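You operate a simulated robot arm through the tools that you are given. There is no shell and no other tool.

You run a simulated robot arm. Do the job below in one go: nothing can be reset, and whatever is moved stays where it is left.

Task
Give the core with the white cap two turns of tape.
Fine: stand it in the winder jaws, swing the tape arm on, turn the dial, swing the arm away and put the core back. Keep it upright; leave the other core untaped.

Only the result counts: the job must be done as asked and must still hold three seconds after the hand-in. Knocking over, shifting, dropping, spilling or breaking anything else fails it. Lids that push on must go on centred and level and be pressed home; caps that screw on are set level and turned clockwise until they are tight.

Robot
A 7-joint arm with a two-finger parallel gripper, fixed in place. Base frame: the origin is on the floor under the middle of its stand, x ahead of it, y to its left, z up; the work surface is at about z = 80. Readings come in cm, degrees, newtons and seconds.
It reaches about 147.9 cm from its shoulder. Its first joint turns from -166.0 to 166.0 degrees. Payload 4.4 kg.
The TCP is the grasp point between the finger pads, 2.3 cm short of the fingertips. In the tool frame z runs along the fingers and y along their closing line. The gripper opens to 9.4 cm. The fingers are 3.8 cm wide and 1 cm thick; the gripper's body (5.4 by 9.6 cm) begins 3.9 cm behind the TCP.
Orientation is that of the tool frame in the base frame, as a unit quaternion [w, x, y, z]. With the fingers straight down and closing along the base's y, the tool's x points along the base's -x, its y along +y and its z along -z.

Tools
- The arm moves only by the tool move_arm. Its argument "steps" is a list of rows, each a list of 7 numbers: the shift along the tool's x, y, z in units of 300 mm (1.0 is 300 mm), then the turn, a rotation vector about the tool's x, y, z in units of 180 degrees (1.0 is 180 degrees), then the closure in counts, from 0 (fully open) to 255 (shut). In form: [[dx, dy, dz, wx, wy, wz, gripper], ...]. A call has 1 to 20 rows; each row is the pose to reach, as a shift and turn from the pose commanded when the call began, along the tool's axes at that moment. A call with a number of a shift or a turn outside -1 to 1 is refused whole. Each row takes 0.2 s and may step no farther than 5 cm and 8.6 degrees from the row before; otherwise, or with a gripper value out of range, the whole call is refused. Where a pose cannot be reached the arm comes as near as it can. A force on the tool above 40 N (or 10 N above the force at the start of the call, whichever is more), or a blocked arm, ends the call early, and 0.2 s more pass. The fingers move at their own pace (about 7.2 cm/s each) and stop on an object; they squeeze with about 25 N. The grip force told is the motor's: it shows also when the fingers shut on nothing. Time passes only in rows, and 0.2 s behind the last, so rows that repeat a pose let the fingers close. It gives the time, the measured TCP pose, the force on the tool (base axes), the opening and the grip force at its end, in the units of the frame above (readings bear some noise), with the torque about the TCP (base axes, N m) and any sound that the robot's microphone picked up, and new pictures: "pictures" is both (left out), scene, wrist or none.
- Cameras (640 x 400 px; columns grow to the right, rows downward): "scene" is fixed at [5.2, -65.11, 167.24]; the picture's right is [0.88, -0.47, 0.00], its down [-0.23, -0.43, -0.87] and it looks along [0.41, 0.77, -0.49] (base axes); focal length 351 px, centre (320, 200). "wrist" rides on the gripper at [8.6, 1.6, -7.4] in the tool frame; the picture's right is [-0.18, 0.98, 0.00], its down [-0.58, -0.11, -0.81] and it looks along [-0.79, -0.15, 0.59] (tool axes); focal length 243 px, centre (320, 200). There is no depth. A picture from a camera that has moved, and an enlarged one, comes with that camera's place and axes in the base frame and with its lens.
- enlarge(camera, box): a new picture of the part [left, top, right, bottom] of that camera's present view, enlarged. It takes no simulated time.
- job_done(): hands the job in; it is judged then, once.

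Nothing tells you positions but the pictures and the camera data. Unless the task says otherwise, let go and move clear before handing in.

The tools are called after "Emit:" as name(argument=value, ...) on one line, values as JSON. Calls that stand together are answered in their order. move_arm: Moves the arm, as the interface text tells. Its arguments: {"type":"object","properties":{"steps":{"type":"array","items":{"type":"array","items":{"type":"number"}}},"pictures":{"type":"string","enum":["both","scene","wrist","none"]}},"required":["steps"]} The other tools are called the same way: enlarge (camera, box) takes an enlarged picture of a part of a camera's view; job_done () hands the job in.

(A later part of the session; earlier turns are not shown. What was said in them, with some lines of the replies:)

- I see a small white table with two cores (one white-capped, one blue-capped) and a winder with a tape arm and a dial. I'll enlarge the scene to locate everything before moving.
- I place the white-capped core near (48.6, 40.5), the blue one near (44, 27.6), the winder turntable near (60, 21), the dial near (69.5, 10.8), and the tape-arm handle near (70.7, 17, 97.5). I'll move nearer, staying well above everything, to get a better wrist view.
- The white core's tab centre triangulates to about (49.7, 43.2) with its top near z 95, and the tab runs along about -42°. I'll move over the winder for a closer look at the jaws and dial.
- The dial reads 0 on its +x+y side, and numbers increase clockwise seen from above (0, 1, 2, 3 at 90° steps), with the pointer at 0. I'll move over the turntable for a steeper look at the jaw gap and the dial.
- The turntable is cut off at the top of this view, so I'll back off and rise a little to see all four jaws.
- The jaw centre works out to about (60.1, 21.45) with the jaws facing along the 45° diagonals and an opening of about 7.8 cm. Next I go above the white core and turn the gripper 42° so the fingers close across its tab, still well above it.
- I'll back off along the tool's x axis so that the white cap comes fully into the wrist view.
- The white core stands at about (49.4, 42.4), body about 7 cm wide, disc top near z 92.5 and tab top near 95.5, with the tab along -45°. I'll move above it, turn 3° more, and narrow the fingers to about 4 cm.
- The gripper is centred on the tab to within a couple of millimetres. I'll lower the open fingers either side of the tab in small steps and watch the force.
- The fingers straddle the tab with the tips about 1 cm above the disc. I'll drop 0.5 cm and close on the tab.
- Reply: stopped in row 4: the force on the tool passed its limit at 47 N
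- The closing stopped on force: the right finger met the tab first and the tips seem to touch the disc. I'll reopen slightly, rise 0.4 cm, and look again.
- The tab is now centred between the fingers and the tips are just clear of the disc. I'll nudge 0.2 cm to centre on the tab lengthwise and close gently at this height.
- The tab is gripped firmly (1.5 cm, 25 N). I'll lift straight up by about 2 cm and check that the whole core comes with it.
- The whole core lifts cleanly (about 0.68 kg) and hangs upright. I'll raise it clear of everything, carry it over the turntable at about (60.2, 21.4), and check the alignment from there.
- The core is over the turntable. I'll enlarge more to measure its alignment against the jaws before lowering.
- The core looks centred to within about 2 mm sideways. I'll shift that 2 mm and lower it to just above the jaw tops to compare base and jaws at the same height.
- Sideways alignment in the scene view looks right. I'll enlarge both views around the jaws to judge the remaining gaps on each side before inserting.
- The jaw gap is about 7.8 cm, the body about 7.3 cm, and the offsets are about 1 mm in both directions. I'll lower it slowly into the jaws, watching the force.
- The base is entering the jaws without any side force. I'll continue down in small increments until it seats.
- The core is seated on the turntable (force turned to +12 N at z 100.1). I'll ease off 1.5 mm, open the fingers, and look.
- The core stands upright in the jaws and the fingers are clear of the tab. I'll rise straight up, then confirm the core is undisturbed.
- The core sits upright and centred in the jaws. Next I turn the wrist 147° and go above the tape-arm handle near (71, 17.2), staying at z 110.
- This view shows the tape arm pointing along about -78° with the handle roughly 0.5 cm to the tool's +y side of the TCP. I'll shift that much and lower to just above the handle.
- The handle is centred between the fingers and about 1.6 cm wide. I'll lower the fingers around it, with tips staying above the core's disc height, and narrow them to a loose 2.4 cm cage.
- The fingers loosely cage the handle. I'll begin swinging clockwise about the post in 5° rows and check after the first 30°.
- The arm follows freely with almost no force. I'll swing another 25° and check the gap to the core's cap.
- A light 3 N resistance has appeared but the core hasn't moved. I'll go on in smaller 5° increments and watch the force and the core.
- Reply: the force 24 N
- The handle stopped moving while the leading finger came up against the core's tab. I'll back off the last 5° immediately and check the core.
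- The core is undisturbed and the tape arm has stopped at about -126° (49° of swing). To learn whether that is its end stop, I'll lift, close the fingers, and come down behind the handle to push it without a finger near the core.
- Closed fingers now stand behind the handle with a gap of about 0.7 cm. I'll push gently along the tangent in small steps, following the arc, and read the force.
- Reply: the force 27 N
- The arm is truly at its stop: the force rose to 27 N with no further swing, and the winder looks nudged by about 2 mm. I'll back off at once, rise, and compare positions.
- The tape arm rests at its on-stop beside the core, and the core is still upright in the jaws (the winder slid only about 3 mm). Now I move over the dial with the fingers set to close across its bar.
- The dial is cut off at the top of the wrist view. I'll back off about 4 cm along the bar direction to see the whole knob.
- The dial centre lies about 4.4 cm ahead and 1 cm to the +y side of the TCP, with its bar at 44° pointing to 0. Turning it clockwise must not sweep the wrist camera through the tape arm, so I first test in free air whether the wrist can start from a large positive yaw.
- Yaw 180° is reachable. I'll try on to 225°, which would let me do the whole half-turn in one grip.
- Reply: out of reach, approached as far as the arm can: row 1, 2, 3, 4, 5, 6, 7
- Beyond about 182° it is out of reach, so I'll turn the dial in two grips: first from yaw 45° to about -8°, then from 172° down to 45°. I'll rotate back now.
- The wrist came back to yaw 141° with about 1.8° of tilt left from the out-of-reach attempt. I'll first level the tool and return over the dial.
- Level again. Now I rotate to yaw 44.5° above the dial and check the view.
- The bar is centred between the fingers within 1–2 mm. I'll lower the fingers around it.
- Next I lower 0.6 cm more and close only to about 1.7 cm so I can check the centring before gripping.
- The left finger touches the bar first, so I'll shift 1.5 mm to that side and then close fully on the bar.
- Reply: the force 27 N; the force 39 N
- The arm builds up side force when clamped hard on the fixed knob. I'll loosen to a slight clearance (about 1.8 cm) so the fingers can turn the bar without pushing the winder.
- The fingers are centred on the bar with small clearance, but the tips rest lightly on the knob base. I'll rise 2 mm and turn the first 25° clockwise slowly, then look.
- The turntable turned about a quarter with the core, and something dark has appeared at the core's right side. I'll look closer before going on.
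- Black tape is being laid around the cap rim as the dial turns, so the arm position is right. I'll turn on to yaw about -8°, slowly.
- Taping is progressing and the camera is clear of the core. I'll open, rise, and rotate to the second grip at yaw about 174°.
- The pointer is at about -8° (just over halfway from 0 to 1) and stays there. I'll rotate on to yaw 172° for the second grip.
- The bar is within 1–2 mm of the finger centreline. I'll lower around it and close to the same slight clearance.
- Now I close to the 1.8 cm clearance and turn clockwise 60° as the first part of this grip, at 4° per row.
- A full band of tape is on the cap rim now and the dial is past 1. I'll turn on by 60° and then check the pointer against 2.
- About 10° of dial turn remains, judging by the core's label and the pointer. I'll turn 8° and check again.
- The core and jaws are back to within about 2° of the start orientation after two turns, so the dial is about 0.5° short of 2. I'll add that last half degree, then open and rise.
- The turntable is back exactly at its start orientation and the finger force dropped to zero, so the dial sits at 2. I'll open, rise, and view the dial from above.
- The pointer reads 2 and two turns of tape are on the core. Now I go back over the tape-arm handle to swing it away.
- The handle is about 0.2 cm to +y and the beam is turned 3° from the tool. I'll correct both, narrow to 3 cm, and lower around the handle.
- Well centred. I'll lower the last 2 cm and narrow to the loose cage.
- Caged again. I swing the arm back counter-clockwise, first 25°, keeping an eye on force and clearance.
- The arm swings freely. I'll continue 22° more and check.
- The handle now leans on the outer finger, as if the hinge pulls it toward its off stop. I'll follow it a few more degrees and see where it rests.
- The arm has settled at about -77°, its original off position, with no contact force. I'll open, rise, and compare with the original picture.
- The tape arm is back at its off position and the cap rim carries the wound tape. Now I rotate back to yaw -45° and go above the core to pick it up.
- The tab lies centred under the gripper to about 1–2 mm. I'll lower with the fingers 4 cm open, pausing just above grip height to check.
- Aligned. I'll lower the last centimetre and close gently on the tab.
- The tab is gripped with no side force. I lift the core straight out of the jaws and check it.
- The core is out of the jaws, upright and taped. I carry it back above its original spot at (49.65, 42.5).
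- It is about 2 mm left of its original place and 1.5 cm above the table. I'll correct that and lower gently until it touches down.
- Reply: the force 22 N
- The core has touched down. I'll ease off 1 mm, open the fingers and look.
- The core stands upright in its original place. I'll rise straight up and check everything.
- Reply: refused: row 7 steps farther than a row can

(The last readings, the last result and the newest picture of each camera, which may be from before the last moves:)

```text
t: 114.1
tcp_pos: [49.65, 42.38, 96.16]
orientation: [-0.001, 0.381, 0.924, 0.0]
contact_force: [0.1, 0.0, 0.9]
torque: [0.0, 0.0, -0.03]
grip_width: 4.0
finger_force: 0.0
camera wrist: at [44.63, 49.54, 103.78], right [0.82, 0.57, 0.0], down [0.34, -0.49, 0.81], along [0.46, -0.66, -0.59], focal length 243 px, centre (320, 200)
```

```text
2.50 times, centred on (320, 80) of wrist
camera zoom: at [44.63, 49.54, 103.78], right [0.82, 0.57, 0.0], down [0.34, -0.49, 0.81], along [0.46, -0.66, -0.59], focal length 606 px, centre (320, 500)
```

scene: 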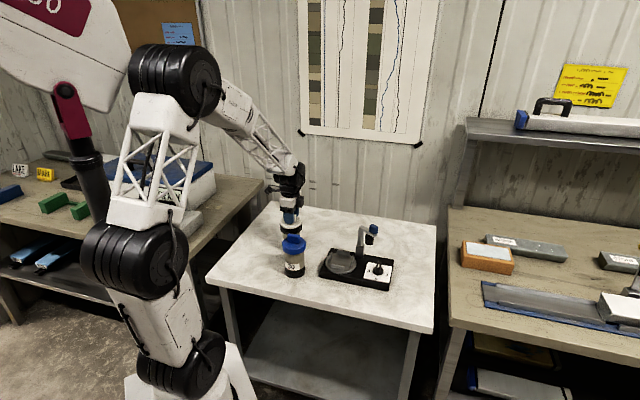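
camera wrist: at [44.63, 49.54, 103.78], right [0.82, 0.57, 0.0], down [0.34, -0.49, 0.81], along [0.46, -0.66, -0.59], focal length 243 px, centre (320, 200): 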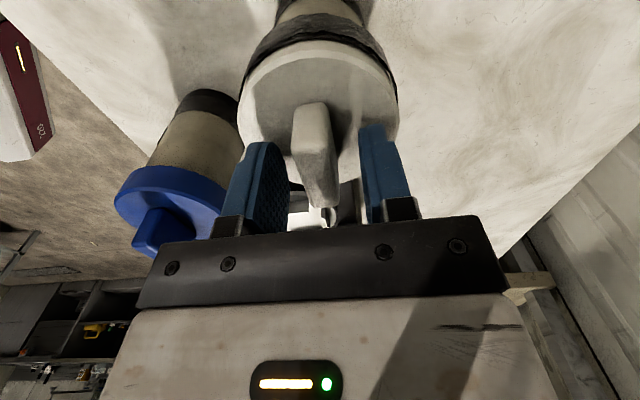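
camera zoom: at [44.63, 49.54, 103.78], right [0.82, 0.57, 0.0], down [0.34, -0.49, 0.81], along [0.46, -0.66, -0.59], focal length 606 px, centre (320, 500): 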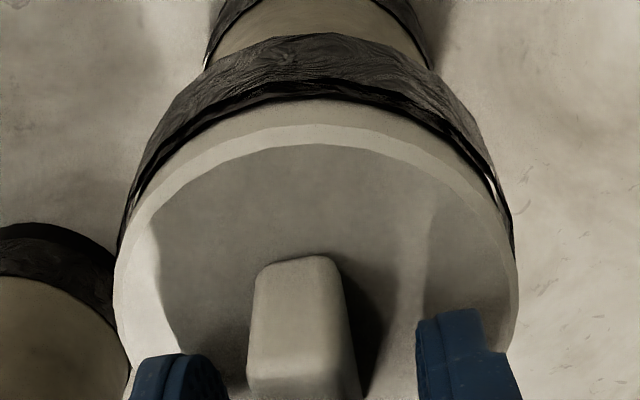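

The winder is only about 3 mm from where it began, and the blue core hasn't moved. The rise was refused for one too-long row, so I'll send it again with shorter steps.

Emit:
move_arm(steps=[[0, 0, -0.04, 0, 0, 0, 146], [0, 0, -0.1, 0, 0, 0, 146], [0, 0, -0.2, 0, 0, 0, 146], [0, 0, -0.32, 0, 0, 0, 146], [0, 0, -0.45, 0, 0, 0, 120], [0, 0, -0.58, 0, 0, 0, 60], [0.05, 0, -0.68, 0, 0, 0, 0], [0.1, 0, -0.75, 0, 0, 0, 0], [0.1, 0, -0.75, 0, 0, 0, 0]], pictures="both")

Emit:
enlarge(camera="scene", box=[260, 190, 420, 300])

Emit:
enlarge(camera="scene", box=[265, 195, 325, 285])

Emit:
enlarge(camera="wrist", box=[160, 0, 440, 160])

```text
t: 116.1
tcp_pos: [47.66, 44.58, 118.53]
orientation: [0.001, 0.383, 0.924, 0.0]
contact_force: [-0.3, 0.5, -0.8]
torque: [-0.02, -0.01, 0.02]
grip_width: 9.4
finger_force: 0.0
camera wrist: at [42.52, 51.78, 126.05], right [0.82, 0.57, 0.0], down [0.34, -0.49, 0.81], along [0.46, -0.66, -0.59], focal length 243 px, centre (320, 200)
```

scene: 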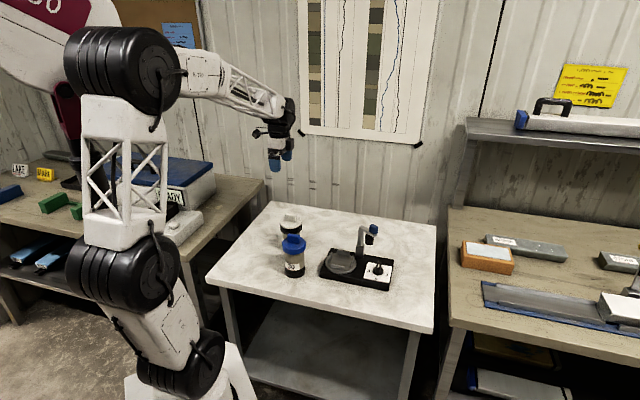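
wrist: 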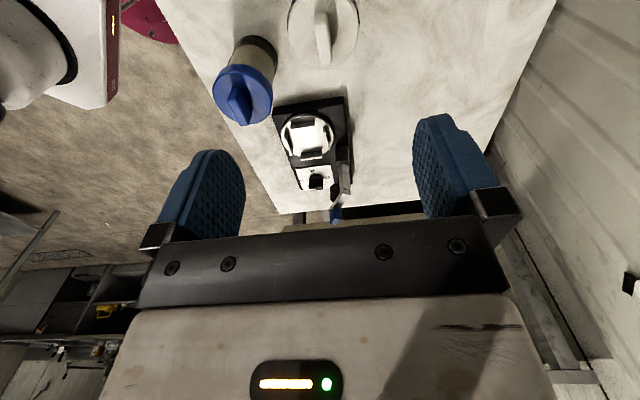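

```text
3.64 times, centred on (340, 245) of scene
camera zoom: at [5.2, -65.11, 167.24], right [0.88, -0.47, 0.0], down [-0.23, -0.43, -0.87], along [0.41, 0.77, -0.49], focal length 1278 px, centre (247, 36)
```

zoom: 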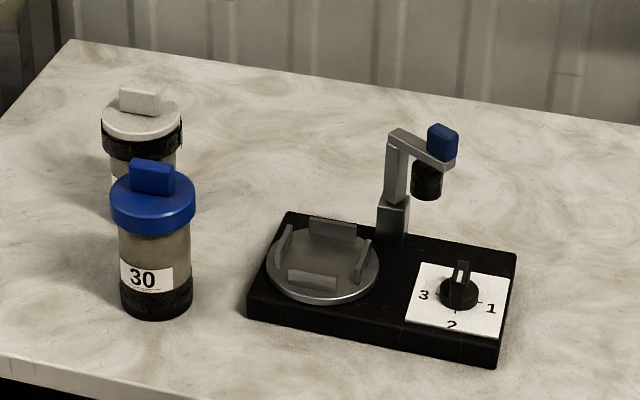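

```text
4.44 times, centred on (295, 240) of scene
camera zoom: at [5.2, -65.11, 167.24], right [0.88, -0.47, 0.0], down [-0.23, -0.43, -0.87], along [0.41, 0.77, -0.49], focal length 1562 px, centre (431, 22)
```

zoom: 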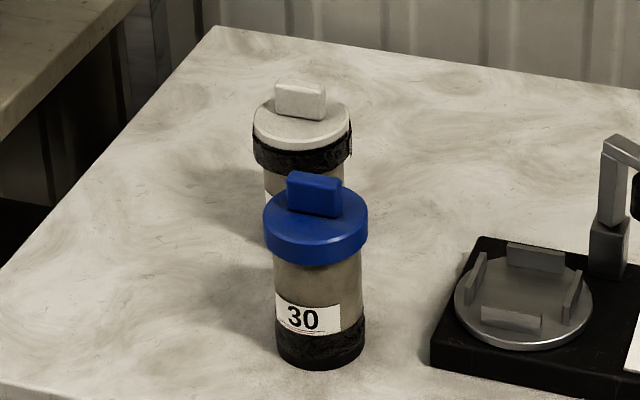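

```text
2.29 times, centred on (300, 80) of wrist
camera zoom: at [42.52, 51.78, 126.05], right [0.82, 0.57, 0.0], down [0.34, -0.49, 0.81], along [0.46, -0.66, -0.59], focal length 555 px, centre (366, 474)
```

zoom: 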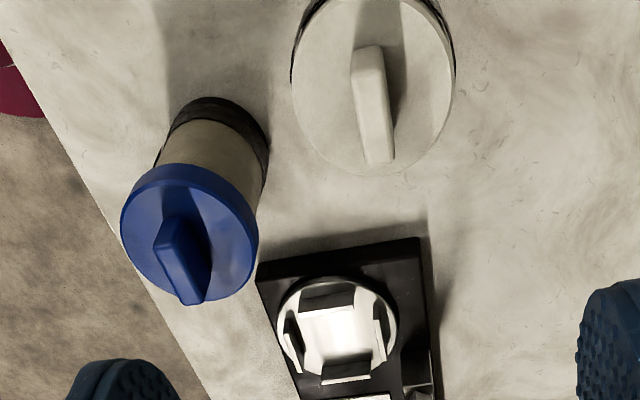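

The white-capped core stands upright in its original place with two turns of tape. The tape arm is back at its off position, the dial reads 2, the blue-capped core is untaped and unmoved, and the gripper is clear. I'm handing the job in.

The winder did end up about 3 mm from where it started. I pushed the tape arm against its end stop, and that slid the base.

Emit:
job_done()

```text
The job is handed in.
```

The white-capped core (label 35) has two turns of tape around its cap rim. It stands upright where it started, within about 2 mm.

- **Tape arm and dial:** The tape arm is swung back to its off position. The dial is left at 2; the task didn't ask for it to be reset.
- **Blue-capped core (label 30):** It is untaped and hasn't moved.
- **Winder moved slightly:** The winder ended about 3 mm from its original spot. I pushed the tape arm against its end stop while checking how far it swings, and that slid the base. I left it there, since pushing it back risked moving it further.

The gripper is open and clear of everything. The hand-in was accepted, but no verdict came back.
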